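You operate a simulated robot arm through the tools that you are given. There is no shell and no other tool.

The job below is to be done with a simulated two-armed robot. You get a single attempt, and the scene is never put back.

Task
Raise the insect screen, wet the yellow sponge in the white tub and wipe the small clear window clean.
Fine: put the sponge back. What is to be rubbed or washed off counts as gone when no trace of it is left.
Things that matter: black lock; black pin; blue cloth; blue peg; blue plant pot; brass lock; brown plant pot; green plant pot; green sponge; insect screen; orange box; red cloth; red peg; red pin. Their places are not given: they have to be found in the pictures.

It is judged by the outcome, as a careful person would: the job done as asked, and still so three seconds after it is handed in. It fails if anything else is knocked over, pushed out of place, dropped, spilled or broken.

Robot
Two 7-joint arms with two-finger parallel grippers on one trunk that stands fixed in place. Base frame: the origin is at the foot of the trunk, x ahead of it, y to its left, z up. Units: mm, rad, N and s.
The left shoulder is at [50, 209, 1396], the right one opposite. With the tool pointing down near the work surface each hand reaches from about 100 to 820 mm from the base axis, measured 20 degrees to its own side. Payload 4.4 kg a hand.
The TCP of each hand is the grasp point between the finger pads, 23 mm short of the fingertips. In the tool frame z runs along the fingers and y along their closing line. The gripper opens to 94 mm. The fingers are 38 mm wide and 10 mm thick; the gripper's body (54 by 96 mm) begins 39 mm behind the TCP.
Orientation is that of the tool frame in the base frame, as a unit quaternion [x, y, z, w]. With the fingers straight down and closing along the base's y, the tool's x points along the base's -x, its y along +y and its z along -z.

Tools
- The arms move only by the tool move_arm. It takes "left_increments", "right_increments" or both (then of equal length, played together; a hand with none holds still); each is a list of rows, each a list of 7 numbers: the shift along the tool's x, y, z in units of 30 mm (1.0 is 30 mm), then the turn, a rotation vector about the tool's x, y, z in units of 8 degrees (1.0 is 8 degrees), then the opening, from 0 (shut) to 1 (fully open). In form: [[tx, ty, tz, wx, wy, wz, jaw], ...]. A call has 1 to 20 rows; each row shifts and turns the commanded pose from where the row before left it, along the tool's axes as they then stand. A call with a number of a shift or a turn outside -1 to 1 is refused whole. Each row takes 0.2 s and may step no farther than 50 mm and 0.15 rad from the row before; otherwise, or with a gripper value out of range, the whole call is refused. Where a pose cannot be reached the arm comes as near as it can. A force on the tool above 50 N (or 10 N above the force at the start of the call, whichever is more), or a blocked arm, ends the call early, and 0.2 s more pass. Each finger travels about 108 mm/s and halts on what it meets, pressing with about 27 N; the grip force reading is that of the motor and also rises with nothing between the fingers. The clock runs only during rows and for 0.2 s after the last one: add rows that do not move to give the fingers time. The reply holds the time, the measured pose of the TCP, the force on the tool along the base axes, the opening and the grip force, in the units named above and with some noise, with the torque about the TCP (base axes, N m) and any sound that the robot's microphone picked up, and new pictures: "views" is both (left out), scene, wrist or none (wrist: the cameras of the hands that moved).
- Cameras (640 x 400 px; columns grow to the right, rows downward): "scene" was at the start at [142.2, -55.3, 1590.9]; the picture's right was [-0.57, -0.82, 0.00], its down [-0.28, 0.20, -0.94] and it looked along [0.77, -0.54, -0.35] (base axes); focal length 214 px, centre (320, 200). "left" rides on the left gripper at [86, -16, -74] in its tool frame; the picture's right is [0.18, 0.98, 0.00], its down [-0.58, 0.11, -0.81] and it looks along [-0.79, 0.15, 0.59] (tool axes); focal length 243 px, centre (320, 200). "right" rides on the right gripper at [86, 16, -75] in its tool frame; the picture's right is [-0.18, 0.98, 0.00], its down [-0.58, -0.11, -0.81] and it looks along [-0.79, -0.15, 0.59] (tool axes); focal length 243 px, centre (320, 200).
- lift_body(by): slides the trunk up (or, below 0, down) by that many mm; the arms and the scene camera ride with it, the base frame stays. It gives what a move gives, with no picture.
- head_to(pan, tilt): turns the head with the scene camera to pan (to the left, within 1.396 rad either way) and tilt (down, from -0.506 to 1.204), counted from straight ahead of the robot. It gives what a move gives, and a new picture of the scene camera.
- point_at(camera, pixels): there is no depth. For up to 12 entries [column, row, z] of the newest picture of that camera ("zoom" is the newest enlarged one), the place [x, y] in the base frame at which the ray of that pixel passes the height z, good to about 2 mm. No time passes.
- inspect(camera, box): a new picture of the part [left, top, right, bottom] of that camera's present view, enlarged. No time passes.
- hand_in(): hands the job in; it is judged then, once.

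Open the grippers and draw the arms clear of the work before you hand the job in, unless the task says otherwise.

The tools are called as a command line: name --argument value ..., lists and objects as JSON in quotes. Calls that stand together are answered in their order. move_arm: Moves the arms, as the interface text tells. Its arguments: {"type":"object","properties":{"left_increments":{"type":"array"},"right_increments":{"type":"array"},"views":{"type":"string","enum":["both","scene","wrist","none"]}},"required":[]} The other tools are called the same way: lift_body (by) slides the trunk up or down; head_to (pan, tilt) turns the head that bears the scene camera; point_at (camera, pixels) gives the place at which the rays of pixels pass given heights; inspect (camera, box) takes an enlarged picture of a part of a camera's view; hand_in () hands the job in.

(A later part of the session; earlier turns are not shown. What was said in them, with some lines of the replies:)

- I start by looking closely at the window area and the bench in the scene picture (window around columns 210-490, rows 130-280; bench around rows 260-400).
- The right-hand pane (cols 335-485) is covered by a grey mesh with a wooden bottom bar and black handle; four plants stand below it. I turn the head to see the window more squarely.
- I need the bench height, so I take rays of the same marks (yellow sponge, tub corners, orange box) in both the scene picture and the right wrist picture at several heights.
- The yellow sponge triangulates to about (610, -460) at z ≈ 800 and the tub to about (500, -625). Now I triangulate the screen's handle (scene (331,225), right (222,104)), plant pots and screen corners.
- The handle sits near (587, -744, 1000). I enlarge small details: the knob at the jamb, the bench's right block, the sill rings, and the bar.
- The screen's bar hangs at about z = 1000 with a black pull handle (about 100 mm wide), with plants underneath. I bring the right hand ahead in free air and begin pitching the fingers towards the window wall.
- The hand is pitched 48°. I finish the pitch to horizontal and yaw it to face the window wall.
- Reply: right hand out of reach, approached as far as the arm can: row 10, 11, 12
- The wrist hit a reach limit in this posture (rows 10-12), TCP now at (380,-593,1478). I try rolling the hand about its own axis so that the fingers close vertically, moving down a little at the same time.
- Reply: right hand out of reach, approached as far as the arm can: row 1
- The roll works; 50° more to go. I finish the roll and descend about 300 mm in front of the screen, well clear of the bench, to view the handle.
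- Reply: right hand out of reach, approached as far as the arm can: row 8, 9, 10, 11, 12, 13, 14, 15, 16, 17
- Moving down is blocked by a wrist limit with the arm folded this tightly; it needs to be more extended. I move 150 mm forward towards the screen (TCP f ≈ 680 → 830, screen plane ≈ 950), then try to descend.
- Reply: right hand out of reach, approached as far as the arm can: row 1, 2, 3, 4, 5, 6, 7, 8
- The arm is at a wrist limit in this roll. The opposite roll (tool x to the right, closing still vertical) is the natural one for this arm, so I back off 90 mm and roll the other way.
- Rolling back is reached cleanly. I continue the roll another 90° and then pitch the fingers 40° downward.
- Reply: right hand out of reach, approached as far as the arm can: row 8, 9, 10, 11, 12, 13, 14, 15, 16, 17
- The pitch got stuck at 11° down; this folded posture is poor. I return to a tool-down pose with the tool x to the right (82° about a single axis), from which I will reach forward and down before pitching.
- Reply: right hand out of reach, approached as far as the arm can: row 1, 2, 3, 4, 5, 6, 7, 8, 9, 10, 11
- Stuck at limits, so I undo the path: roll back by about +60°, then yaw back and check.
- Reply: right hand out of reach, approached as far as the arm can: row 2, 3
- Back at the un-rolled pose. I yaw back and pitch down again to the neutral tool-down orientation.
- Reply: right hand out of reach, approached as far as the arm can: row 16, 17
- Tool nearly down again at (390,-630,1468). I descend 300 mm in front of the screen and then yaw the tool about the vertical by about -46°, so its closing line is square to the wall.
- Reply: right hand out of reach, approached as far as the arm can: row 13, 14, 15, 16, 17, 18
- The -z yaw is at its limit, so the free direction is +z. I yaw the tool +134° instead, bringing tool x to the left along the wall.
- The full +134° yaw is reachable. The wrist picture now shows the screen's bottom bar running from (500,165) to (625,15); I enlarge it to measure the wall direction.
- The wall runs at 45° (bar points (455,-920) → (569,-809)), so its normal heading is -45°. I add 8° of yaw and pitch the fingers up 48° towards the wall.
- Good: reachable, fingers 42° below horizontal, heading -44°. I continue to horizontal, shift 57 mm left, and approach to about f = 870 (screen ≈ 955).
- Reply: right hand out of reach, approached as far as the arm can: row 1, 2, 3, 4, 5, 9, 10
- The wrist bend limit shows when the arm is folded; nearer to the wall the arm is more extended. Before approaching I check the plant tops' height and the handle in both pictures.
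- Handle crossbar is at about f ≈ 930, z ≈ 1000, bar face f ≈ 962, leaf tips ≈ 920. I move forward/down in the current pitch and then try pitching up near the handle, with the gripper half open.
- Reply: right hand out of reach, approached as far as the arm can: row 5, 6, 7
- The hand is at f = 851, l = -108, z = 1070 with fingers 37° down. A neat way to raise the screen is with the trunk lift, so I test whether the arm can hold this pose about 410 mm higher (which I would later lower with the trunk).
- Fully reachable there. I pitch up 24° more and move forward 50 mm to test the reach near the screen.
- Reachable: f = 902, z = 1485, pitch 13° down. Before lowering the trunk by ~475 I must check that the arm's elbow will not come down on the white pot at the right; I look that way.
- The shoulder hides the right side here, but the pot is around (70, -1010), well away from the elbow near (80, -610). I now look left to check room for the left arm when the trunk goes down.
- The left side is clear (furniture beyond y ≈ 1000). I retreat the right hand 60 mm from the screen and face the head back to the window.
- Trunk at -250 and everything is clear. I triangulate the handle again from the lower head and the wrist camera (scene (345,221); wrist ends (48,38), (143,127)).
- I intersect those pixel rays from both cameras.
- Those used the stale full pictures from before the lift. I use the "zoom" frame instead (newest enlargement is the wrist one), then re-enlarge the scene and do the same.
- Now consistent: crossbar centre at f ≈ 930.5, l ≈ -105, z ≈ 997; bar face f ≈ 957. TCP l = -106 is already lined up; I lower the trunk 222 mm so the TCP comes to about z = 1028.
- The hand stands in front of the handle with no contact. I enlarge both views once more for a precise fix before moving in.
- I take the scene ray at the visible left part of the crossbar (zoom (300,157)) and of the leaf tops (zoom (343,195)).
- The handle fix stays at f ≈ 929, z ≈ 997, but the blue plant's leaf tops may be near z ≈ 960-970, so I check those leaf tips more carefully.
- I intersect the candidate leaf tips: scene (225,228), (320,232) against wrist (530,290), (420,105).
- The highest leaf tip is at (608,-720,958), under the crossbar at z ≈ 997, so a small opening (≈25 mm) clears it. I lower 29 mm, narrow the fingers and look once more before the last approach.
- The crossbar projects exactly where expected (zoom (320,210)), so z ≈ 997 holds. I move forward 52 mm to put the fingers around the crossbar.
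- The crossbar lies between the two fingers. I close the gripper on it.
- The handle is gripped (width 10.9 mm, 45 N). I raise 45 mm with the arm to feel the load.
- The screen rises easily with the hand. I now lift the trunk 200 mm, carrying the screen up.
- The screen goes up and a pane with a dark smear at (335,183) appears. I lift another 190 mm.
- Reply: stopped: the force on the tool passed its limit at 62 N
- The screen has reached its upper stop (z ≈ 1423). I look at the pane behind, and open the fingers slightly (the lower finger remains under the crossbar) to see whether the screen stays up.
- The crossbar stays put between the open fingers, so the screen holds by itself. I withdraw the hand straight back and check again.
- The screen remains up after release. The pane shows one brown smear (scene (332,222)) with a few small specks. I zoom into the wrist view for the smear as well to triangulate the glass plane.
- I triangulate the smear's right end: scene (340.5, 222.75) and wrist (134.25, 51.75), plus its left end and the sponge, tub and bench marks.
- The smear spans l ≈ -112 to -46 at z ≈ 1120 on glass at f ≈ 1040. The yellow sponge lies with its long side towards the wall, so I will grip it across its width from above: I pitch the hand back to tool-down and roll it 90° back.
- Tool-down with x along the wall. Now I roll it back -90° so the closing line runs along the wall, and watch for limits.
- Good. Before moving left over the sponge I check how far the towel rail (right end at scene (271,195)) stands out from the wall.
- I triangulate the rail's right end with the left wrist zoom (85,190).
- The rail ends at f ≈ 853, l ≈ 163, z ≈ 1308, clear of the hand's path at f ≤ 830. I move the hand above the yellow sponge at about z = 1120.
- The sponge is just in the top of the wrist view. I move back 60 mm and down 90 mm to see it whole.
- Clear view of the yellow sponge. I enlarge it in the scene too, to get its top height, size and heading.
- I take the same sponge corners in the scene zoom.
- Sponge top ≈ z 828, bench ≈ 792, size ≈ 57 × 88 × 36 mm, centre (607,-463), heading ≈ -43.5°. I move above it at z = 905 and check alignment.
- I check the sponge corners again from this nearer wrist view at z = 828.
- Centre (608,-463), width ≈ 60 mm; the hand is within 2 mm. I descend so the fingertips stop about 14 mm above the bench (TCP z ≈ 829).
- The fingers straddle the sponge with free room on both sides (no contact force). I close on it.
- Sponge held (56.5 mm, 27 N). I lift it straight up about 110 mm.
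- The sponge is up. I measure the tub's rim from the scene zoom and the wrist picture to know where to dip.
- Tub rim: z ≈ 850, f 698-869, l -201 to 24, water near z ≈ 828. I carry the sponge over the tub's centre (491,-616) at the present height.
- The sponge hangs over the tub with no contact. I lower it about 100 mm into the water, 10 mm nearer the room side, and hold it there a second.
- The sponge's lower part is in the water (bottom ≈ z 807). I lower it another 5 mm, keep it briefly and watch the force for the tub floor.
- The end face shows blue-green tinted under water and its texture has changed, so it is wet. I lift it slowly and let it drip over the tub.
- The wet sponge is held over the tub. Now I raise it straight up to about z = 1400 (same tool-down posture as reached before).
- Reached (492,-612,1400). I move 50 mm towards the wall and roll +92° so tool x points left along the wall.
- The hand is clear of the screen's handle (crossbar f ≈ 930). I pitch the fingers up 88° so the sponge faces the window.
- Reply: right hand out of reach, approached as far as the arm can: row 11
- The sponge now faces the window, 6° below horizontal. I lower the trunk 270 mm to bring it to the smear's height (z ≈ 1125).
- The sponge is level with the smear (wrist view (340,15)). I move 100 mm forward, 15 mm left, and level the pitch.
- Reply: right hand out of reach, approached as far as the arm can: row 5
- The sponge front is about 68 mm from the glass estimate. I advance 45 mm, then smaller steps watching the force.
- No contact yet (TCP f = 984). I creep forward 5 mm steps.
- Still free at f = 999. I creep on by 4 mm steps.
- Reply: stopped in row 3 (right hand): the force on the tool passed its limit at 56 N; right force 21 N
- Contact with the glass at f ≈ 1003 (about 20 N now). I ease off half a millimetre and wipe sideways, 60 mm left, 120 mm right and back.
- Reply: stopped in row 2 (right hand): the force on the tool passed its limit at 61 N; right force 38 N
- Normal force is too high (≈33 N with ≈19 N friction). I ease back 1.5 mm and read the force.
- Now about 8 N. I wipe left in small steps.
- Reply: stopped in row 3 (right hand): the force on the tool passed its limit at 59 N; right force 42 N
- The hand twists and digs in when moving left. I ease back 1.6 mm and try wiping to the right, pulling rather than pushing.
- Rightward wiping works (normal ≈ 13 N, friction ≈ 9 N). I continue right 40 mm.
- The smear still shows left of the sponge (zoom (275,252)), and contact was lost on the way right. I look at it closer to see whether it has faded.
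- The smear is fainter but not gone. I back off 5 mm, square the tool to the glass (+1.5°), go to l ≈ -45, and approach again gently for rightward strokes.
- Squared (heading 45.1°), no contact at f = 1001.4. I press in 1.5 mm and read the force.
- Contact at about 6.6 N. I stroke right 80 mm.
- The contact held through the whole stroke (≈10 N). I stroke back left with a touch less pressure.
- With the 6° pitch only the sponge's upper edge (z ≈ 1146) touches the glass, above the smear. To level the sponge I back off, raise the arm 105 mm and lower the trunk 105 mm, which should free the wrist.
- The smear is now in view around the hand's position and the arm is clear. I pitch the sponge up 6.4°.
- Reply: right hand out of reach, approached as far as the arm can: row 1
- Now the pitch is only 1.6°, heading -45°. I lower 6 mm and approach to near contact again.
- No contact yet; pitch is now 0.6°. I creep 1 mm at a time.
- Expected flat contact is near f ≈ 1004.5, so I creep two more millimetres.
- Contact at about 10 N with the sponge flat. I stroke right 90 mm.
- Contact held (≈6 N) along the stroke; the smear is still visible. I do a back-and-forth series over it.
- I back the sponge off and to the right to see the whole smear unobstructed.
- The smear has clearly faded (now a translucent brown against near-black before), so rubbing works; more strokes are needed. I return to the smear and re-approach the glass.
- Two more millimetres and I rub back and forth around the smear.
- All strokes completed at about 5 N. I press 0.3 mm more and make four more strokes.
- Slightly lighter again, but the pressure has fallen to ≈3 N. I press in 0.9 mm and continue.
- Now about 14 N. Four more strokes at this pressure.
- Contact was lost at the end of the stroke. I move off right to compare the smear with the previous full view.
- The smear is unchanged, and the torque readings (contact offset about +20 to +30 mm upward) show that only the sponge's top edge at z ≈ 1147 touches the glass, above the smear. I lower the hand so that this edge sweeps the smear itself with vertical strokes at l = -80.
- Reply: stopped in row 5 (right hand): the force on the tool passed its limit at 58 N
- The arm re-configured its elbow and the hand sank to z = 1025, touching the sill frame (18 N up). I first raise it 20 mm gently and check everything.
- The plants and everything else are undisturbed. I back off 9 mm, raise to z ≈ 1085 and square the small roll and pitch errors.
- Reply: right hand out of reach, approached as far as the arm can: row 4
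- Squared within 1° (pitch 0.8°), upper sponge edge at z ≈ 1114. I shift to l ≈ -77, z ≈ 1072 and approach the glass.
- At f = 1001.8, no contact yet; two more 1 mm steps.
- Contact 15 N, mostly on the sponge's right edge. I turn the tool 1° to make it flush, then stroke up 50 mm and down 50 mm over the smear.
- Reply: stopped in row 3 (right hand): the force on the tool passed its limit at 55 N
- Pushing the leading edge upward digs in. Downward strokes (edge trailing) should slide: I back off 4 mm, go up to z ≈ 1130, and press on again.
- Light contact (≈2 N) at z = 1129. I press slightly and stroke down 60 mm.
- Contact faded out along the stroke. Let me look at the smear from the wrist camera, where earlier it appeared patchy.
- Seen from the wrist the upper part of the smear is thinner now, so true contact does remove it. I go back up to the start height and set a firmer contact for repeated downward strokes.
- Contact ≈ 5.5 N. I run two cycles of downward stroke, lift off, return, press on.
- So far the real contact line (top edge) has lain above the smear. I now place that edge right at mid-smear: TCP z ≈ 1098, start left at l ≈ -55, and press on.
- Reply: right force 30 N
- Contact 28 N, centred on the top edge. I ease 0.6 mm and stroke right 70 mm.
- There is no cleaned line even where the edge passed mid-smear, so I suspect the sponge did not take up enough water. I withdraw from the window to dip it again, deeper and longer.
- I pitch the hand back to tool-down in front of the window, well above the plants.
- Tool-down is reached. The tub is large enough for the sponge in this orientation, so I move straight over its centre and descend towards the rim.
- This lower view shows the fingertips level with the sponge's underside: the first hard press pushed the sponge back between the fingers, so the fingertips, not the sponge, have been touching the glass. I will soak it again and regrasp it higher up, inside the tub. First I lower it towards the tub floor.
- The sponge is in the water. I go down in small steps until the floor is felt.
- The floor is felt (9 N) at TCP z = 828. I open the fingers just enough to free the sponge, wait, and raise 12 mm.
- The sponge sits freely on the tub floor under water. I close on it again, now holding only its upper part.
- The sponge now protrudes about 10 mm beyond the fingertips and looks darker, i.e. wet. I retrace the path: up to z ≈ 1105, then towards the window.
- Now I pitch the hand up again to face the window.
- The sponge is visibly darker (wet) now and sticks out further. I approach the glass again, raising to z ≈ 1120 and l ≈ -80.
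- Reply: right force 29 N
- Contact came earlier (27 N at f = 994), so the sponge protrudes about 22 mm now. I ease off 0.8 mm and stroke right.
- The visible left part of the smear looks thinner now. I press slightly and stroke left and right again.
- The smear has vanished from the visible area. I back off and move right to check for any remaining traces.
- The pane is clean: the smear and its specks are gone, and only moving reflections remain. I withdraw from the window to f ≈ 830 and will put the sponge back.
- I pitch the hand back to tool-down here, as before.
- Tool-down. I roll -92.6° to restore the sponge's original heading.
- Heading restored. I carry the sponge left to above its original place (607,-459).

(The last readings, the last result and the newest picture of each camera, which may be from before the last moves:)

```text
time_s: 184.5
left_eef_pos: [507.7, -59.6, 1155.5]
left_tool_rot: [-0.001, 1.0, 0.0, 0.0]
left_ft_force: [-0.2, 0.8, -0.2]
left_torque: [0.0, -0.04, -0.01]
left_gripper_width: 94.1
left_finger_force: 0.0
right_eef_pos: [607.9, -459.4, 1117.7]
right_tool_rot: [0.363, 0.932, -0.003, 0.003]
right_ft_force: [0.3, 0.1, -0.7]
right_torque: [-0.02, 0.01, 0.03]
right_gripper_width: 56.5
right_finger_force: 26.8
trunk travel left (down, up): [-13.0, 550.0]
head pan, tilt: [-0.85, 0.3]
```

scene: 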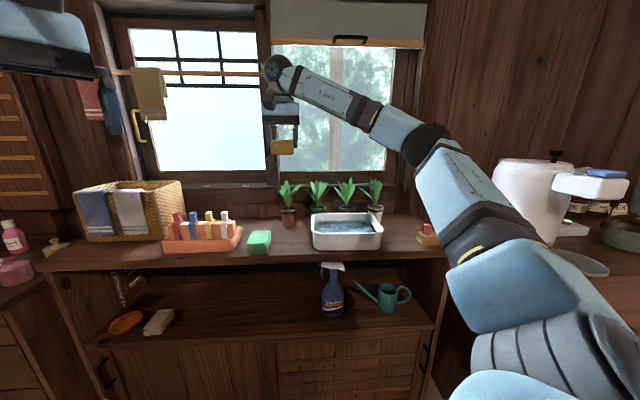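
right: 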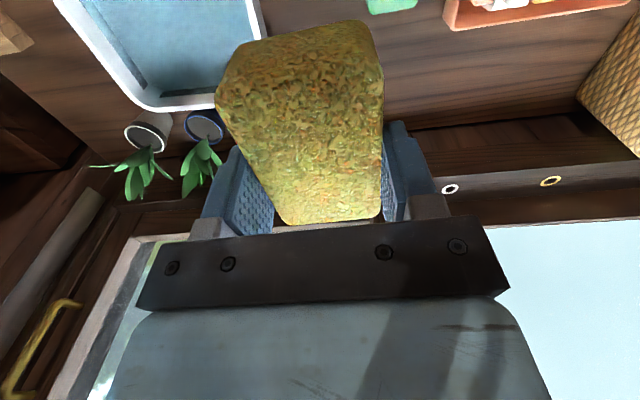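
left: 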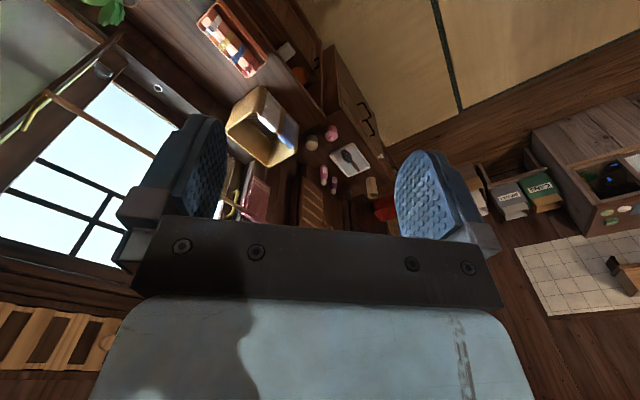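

The hand is above the sponge's place. I raise the trunk back to where the first grasp was made (+375 mm), so the arm descends in the same proven posture.

lift_body --by 375

inspect --camera "scene" --box '[0, 0, 640, 400]'

```text
time_s: 188.1
left_eef_pos: [508.4, -60.6, 1530.2]
left_tool_rot: [-0.001, 1.0, 0.0, 0.0]
left_ft_force: [-0.5, 0.1, 0.4]
left_torque: [0.01, 0.01, -0.01]
left_gripper_width: 94.2
left_finger_force: 0.0
right_eef_pos: [608.4, -459.8, 1492.0]
right_tool_rot: [0.364, 0.931, -0.004, 0.002]
right_ft_force: [0.0, 0.6, -0.3]
right_torque: [0.0, -0.02, 0.01]
right_gripper_width: 56.5
right_finger_force: 26.8
trunk travel left (down, up): [-388.0, 175.0]
head pan, tilt: [-0.85, 0.3]
```

```text
1.00 times, centred on (320, 200) of scene (not enlarged: the box is as wide or as high as the picture)
```

zoom: 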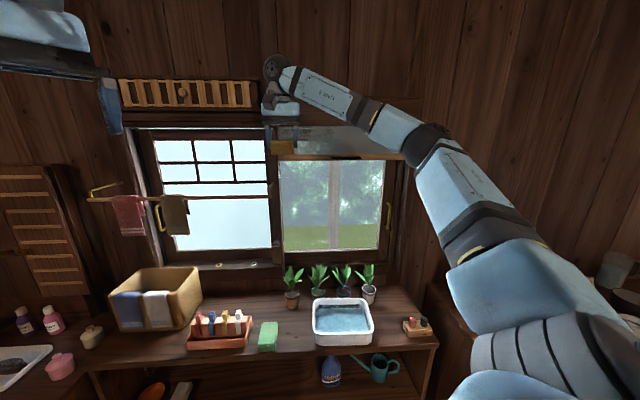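

From this same vantage as at the start I check the pane for traces before descending.

inspect --camera "scene" --box '[300, 195, 364, 245]'

inspect --camera "scene" --box '[270, 150, 400, 262]'

move_arm --right_increments '[[0, 0, 1, 0, 0, 0, 0.3], [0, 0, 1, 0, 0, 0, 0.3], [0, 0, 1, 0, 0, 0, 0.3], [0, 0, 1, 0, 0, 0, 0.3], [0, 0, 1, 0, 0, 0, 0.3], [0, 0, 1, 0, 0, 0, 0.3], [0, 0, 1, 0, 0, 0, 0.3], [0, 0, 1, 0, 0, 0, 0.3], [0, 0, 1, 0, 0, 0, 0.3], [0, 0, 1, 0, 0, 0, 0.3], [0, 0, 1, 0, 0, 0, 0.3], [0, 0, 1, 0, 0, 0, 0.3]]'

```text
8.00 times, centred on (332, 220) of scene
```

zoom: 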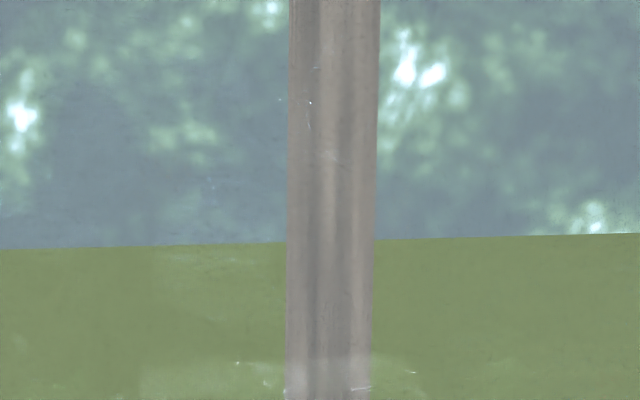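

```text
3.57 times, centred on (335, 206) of scene
```

zoom: 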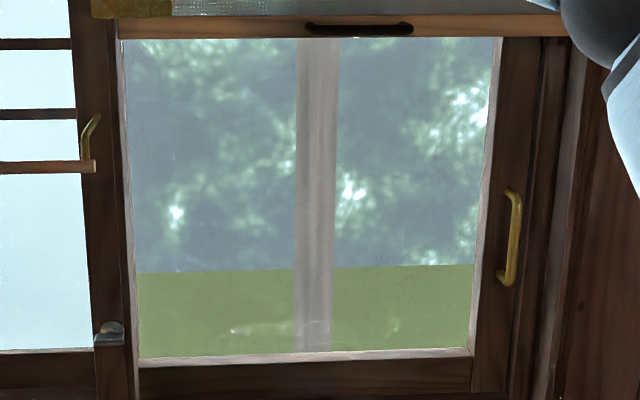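

```text
time_s: 190.7
left_eef_pos: [508.1, -60.7, 1530.9]
left_tool_rot: [0.0, 1.0, 0.0, 0.0]
left_ft_force: [0.0, 0.5, 0.6]
left_torque: [0.0, 0.02, 0.01]
left_gripper_width: 94.1
left_finger_force: 0.0
right_eef_pos: [610.1, -463.6, 1132.4]
right_tool_rot: [0.364, 0.931, -0.003, 0.003]
right_ft_force: [0.6, 0.1, -0.4]
right_torque: [0.01, -0.02, 0.0]
right_gripper_width: 56.7
right_finger_force: 27.1
trunk travel left (down, up): [-388.0, 175.0]
head pan, tilt: [-0.85, 0.3]
```

scene: 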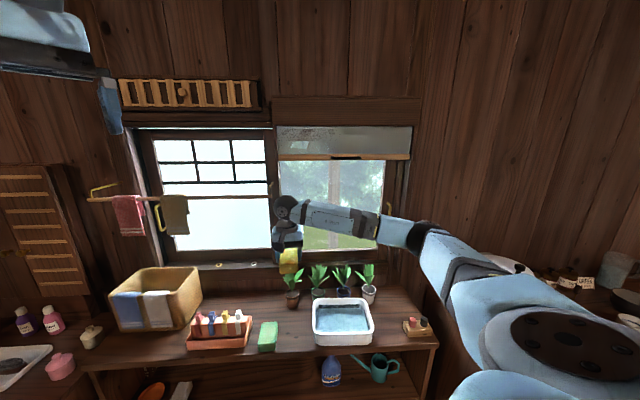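
right: 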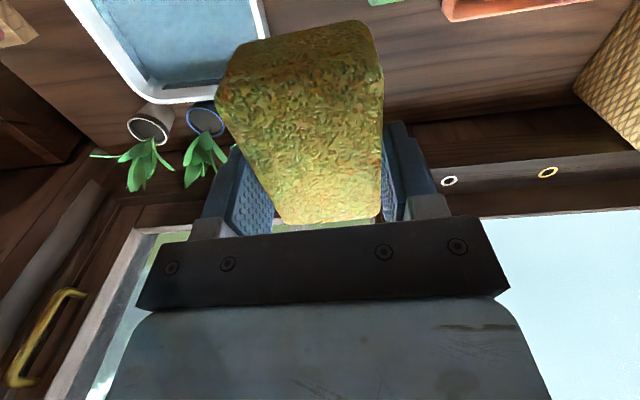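

The pane is clean with no trace of the smear. I descend further to about z = 905 over the sponge's place.

move_arm --right_increments '[[0, 0, 1, 0, 0, 0, 0.3], [0, 0, 1, 0, 0, 0, 0.3], [0, 0, 1, 0, 0, 0, 0.3], [0, 0, 1, 0, 0, 0, 0.3], [0, 0, 1, 0, 0, 0, 0.3], [0, 0, 1, 0, 0, 0, 0.3], [0, 0, 1, 0, 0, 0, 0.3], [0, 0, 0.6, 0, 0, 0, 0.3], [0, 0, 0, 0, 0, 0, 0.3]]'

inspect --camera "scene" --box '[230, 270, 390, 370]'

```text
time_s: 192.7
left_eef_pos: [507.7, -60.0, 1529.8]
left_tool_rot: [-0.001, 1.0, 0.0, -0.001]
left_ft_force: [0.4, 0.1, 0.4]
left_torque: [0.02, 0.02, -0.03]
left_gripper_width: 93.9
left_finger_force: 0.0
right_eef_pos: [609.9, -465.6, 904.4]
right_tool_rot: [0.363, 0.932, -0.003, 0.002]
right_ft_force: [-0.5, -0.6, -0.5]
right_torque: [0.02, 0.02, -0.01]
right_gripper_width: 56.6
right_finger_force: 26.8
trunk travel left (down, up): [-388.0, 175.0]
head pan, tilt: [-0.85, 0.3]
```

scene: 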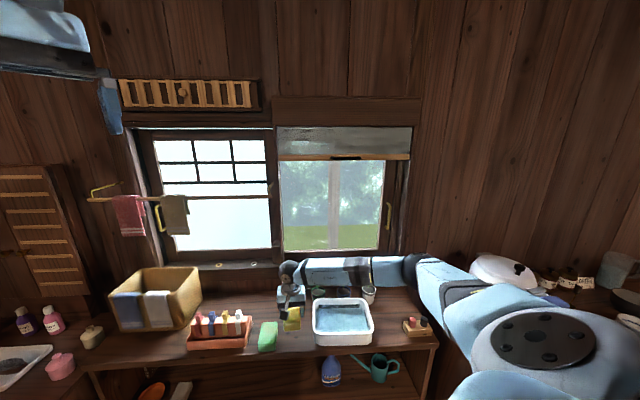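
right: 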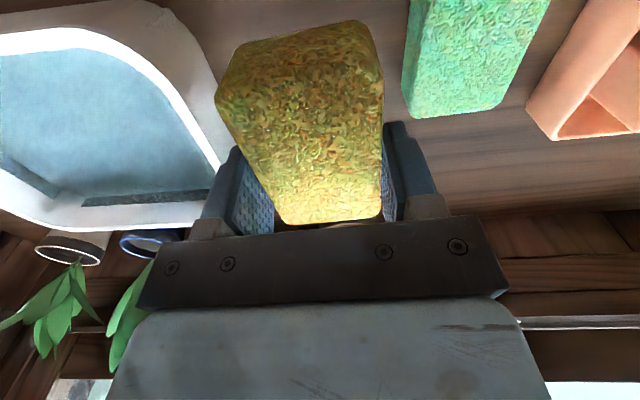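

```text
4.00 times, centred on (310, 320) of scene
```

zoom: 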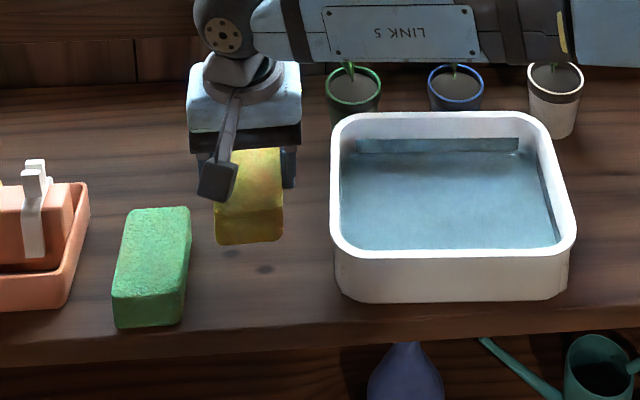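

The hand drifted a few millimetres during the long descent; I correct by (+7 mm toward the room, +3 mm left) and lower to just above the bench.

move_arm --right_increments '[[0.24, 0.1, 0.7, 0, 0, 0, 0.3], [0, 0, 0.7, 0, 0, 0, 0.3], [0, 0, 0.4, 0, 0, 0, 0.3], [0, 0, 0, 0, 0, 0, 0.3]]'

inspect --camera "scene" --box '[250, 290, 330, 360]'

```text
time_s: 193.7
left_eef_pos: [507.3, -59.7, 1530.5]
left_tool_rot: [0.0, 1.0, -0.001, -0.001]
left_ft_force: [-0.3, 0.8, -0.3]
left_torque: [0.0, 0.01, -0.02]
left_gripper_width: 94.0
left_finger_force: 0.0
right_eef_pos: [606.6, -459.0, 851.7]
right_tool_rot: [0.363, 0.932, -0.004, 0.003]
right_ft_force: [-0.7, 0.3, 0.3]
right_torque: [0.01, 0.0, 0.0]
right_gripper_width: 56.6
right_finger_force: 27.3
trunk travel left (down, up): [-388.0, 175.0]
head pan, tilt: [-0.85, 0.3]
```

scene: 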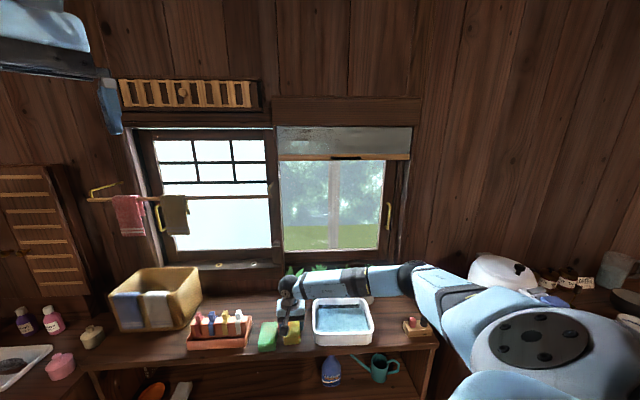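
right: 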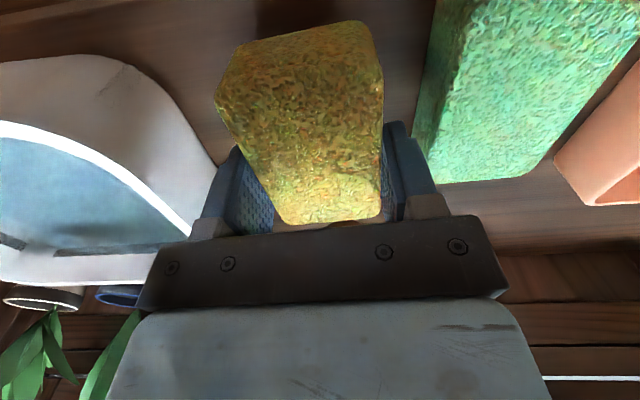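

```text
5.71 times, centred on (290, 325) of scene
```

zoom: 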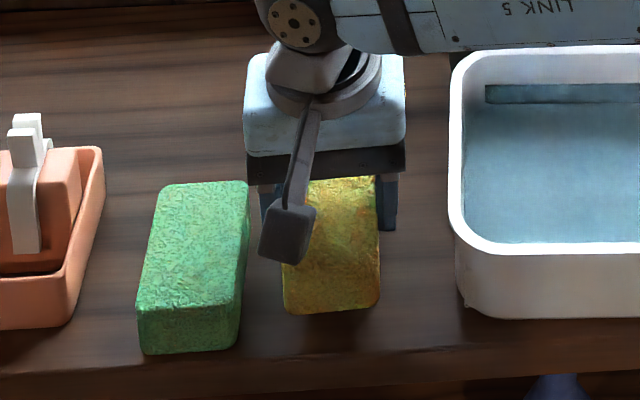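

Position (606.6,-459.0) matches the original grasp point. I lower in 3 mm steps until the bench is felt.

move_arm --right_increments '[[0, 0, 0.1, 0, 0, 0, 0.3], [0, 0, 0.1, 0, 0, 0, 0.3], [0, 0, 0.1, 0, 0, 0, 0.3], [0, 0, 0, 0, 0, 0, 0.3]]' --views "none"

```text
time_s: 194.7
left_eef_pos: [508.0, -59.6, 1529.9]
left_tool_rot: [0.0, 1.0, 0.0, 0.0]
left_ft_force: [0.1, 1.0, 0.0]
left_torque: [-0.02, 0.0, 0.01]
left_gripper_width: 93.9
left_finger_force: 0.1
right_eef_pos: [604.9, -458.8, 843.6]
right_tool_rot: [0.363, 0.932, -0.004, 0.003]
right_ft_force: [0.0, -0.6, 0.0]
right_torque: [-0.02, 0.01, -0.04]
right_gripper_width: 56.5
right_finger_force: 26.9
trunk travel left (down, up): [-388.0, 175.0]
head pan, tilt: [-0.85, 0.3]
```

move_arm --right_increments '[[0, 0, 0.07, 0, 0, 0, 0.3], [0, 0, 0.07, 0, 0, 0, 0.3], [0, 0, 0.07, 0, 0, 0, 0.3], [0, 0, 0, 0, 0, 0, 0.3]]' --views "none"

```text
time_s: 195.7
left_eef_pos: [506.2, -60.0, 1530.5]
left_tool_rot: [0.0, 1.0, 0.001, -0.001]
left_ft_force: [0.0, -0.2, 0.6]
left_torque: [-0.01, 0.0, 0.0]
left_gripper_width: 94.2
left_finger_force: 0.1
right_eef_pos: [605.4, -458.3, 836.7]
right_tool_rot: [0.364, 0.931, -0.003, 0.004]
right_ft_force: [0.9, -0.2, 6.0]
right_torque: [0.24, 0.13, 0.01]
right_gripper_width: 56.7
right_finger_force: 27.3
trunk travel left (down, up): [-388.0, 175.0]
head pan, tilt: [-0.85, 0.3]
```

The bench is felt (6 N at z = 836.7). I open the fingers and rise straight up.

move_arm --right_increments '[[0, 0, 0, 0, 0, 0, 0.7], [0, 0, 0, 0, 0, 0, 0.78], [0, 0, 0, 0, 0, 0, 0.78], [0, 0, -0.3, 0, 0, 0, 0.78], [0, 0, -0.7, 0, 0, 0, 0.78], [0, 0, -1, 0, 0, 0, 0.78], [0, 0, -1, 0, 0, 0, 0.78], [0, 0, -1, 0, 0, 0, 0.78]]'

inspect --camera "scene" --box '[250, 305, 330, 355]'

```text
time_s: 197.5
left_eef_pos: [506.8, -60.2, 1530.6]
left_tool_rot: [0.001, 1.0, 0.0, 0.0]
left_ft_force: [1.0, -0.4, -0.3]
left_torque: [0.04, 0.02, 0.01]
left_gripper_width: 94.0
left_finger_force: 0.0
right_eef_pos: [606.4, -457.6, 957.1]
right_tool_rot: [0.363, 0.932, -0.003, 0.003]
right_ft_force: [0.1, 0.5, 0.2]
right_torque: [0.0, 0.02, 0.03]
right_gripper_width: 73.3
right_finger_force: 0.1
trunk travel left (down, up): [-388.0, 175.0]
head pan, tilt: [-0.85, 0.3]
```

scene: 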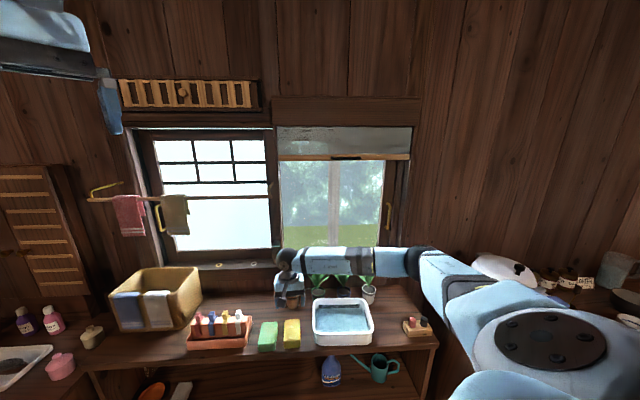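
right: 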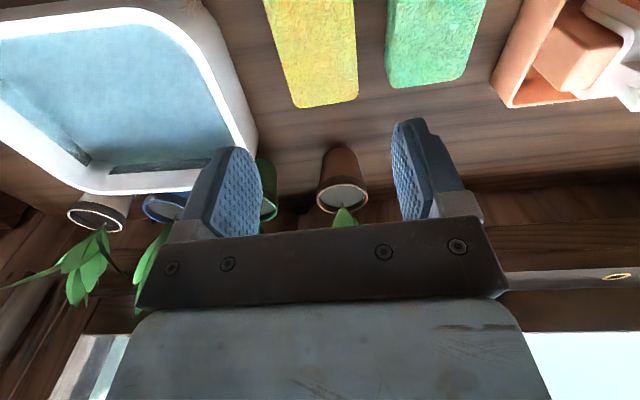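

```text
8.00 times, centred on (290, 330) of scene
```

zoom: 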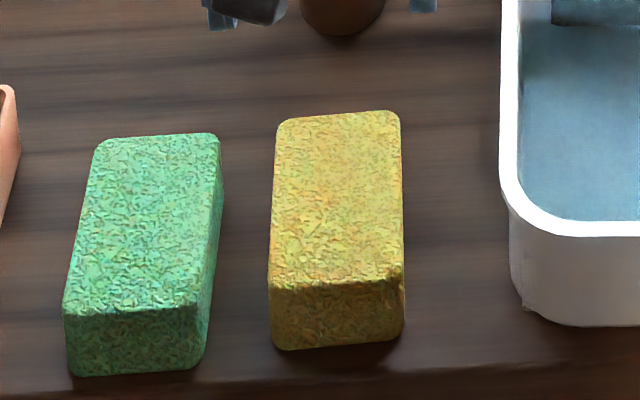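

The sponge lies back in its place (within about 6 mm of where it was). I open fully, rise and draw the right arm back clear of the bench.

move_arm --right_increments '[[0, 0, -1, 0, 0, 0, 1], [0, 0, -1, 0, 0, 0, 1], [0, 0, -1, 0, 0, 0, 1], [0, 0, -1, 0, 0, 0, 1], [0, 0, -1, 0, 0, 0, 1], [0, 0, -1, 0, 0, 0, 1], [0.9, -0.5, -0.9, 0, 0, 0, 1], [0.9, -0.5, -0.9, 0, 0, 0, 1], [0.9, -0.5, -0.9, 0, 0, 0, 1], [0.9, -0.5, -0.9, 0, 0, 0, 1], [0.9, -0.5, -0.9, 0, 0, 0, 1], [0.9, -0.5, -0.9, 0, 0, 0, 1], [0.9, -0.5, -0.9, 0, 0, 0, 1], [0.9, -0.5, -0.9, 0, 0, 0, 1]]'

inspect --camera "scene" --box '[180, 240, 460, 400]'

inspect --camera "scene" --box '[265, 110, 425, 300]'

```text
time_s: 200.5
left_eef_pos: [506.7, -58.9, 1529.3]
left_tool_rot: [0.0, 1.0, -0.001, 0.001]
left_ft_force: [0.3, 0.2, 0.4]
left_torque: [-0.01, -0.03, -0.03]
left_gripper_width: 94.1
left_finger_force: 0.1
right_eef_pos: [360.8, -396.7, 1350.3]
right_tool_rot: [0.363, 0.932, -0.004, 0.003]
right_ft_force: [-0.5, 0.1, 0.4]
right_torque: [-0.01, -0.03, 0.01]
right_gripper_width: 94.0
right_finger_force: 0.1
trunk travel left (down, up): [-388.0, 175.0]
head pan, tilt: [-0.85, 0.3]
```

scene: 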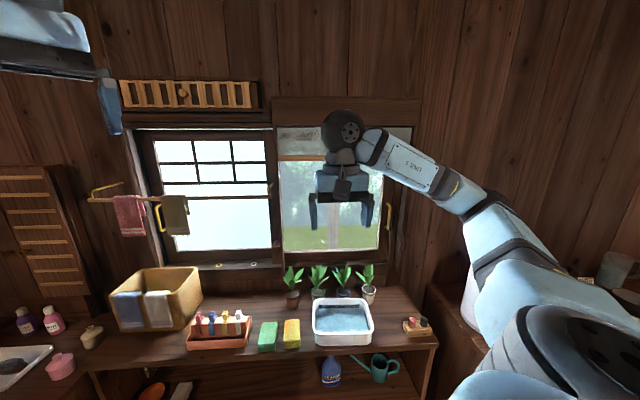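
right: 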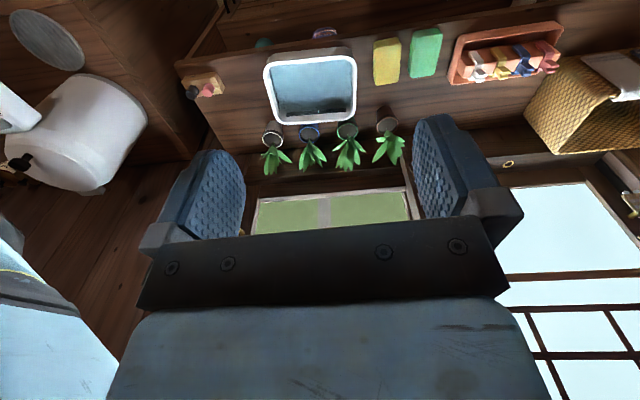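

```text
2.29 times, centred on (320, 320) of scene
```

zoom: 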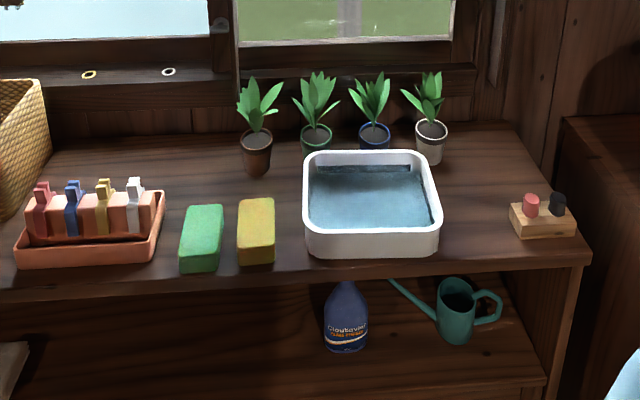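

```text
2.11 times, centred on (345, 205) of scene
```

zoom: 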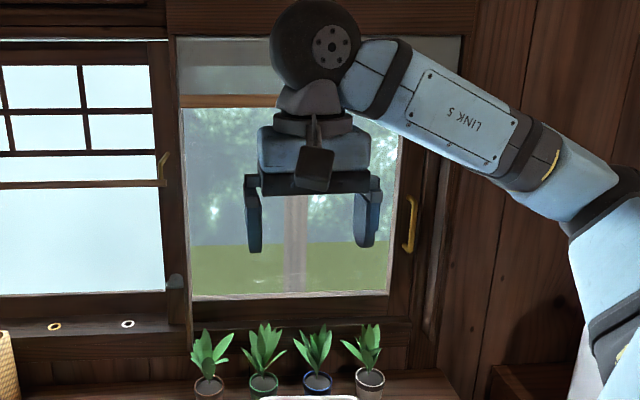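

Everything stands in place: screen up at its stop (bar still at row ≈158), pane clean, yellow sponge back beside the green one, tub, plants, pegs and pins undisturbed, both grippers open and clear. I hand the job in.

hand_in

```text
The job is handed in.
```

The job is done and handed in. The insect screen is raised, the right-hand (small clear) window is wiped clean, and the yellow sponge is back in its place. The hand-in gave no verdict back.

- **Screen:** I raised it by its handle until it met its upper stop. A strip of mesh about 100 mm deep is still visible below the box at the top. It stayed up by itself.
- **Window:** The brown smear and its small specks are gone. I found no trace of them in close-up pictures taken from the same viewpoint as before wiping.
- **Sponge:** The first dip left the smear unchanged, so I soaked the sponge again in the tub, gripped it higher, and that cleaned the glass. It now lies about 6 mm nearer the front of the bench than before and is still wet.
- **Mishap:** While wiping, the right arm shifted its elbow, and the sponge or fingers bumped the window's lower frame with more than 50 N. I saw no damage in the pictures.
- **Other things:** The plants, tub, pegs, pins, towels and orange box look undisturbed. Both grippers are open and the arms are clear of the bench.
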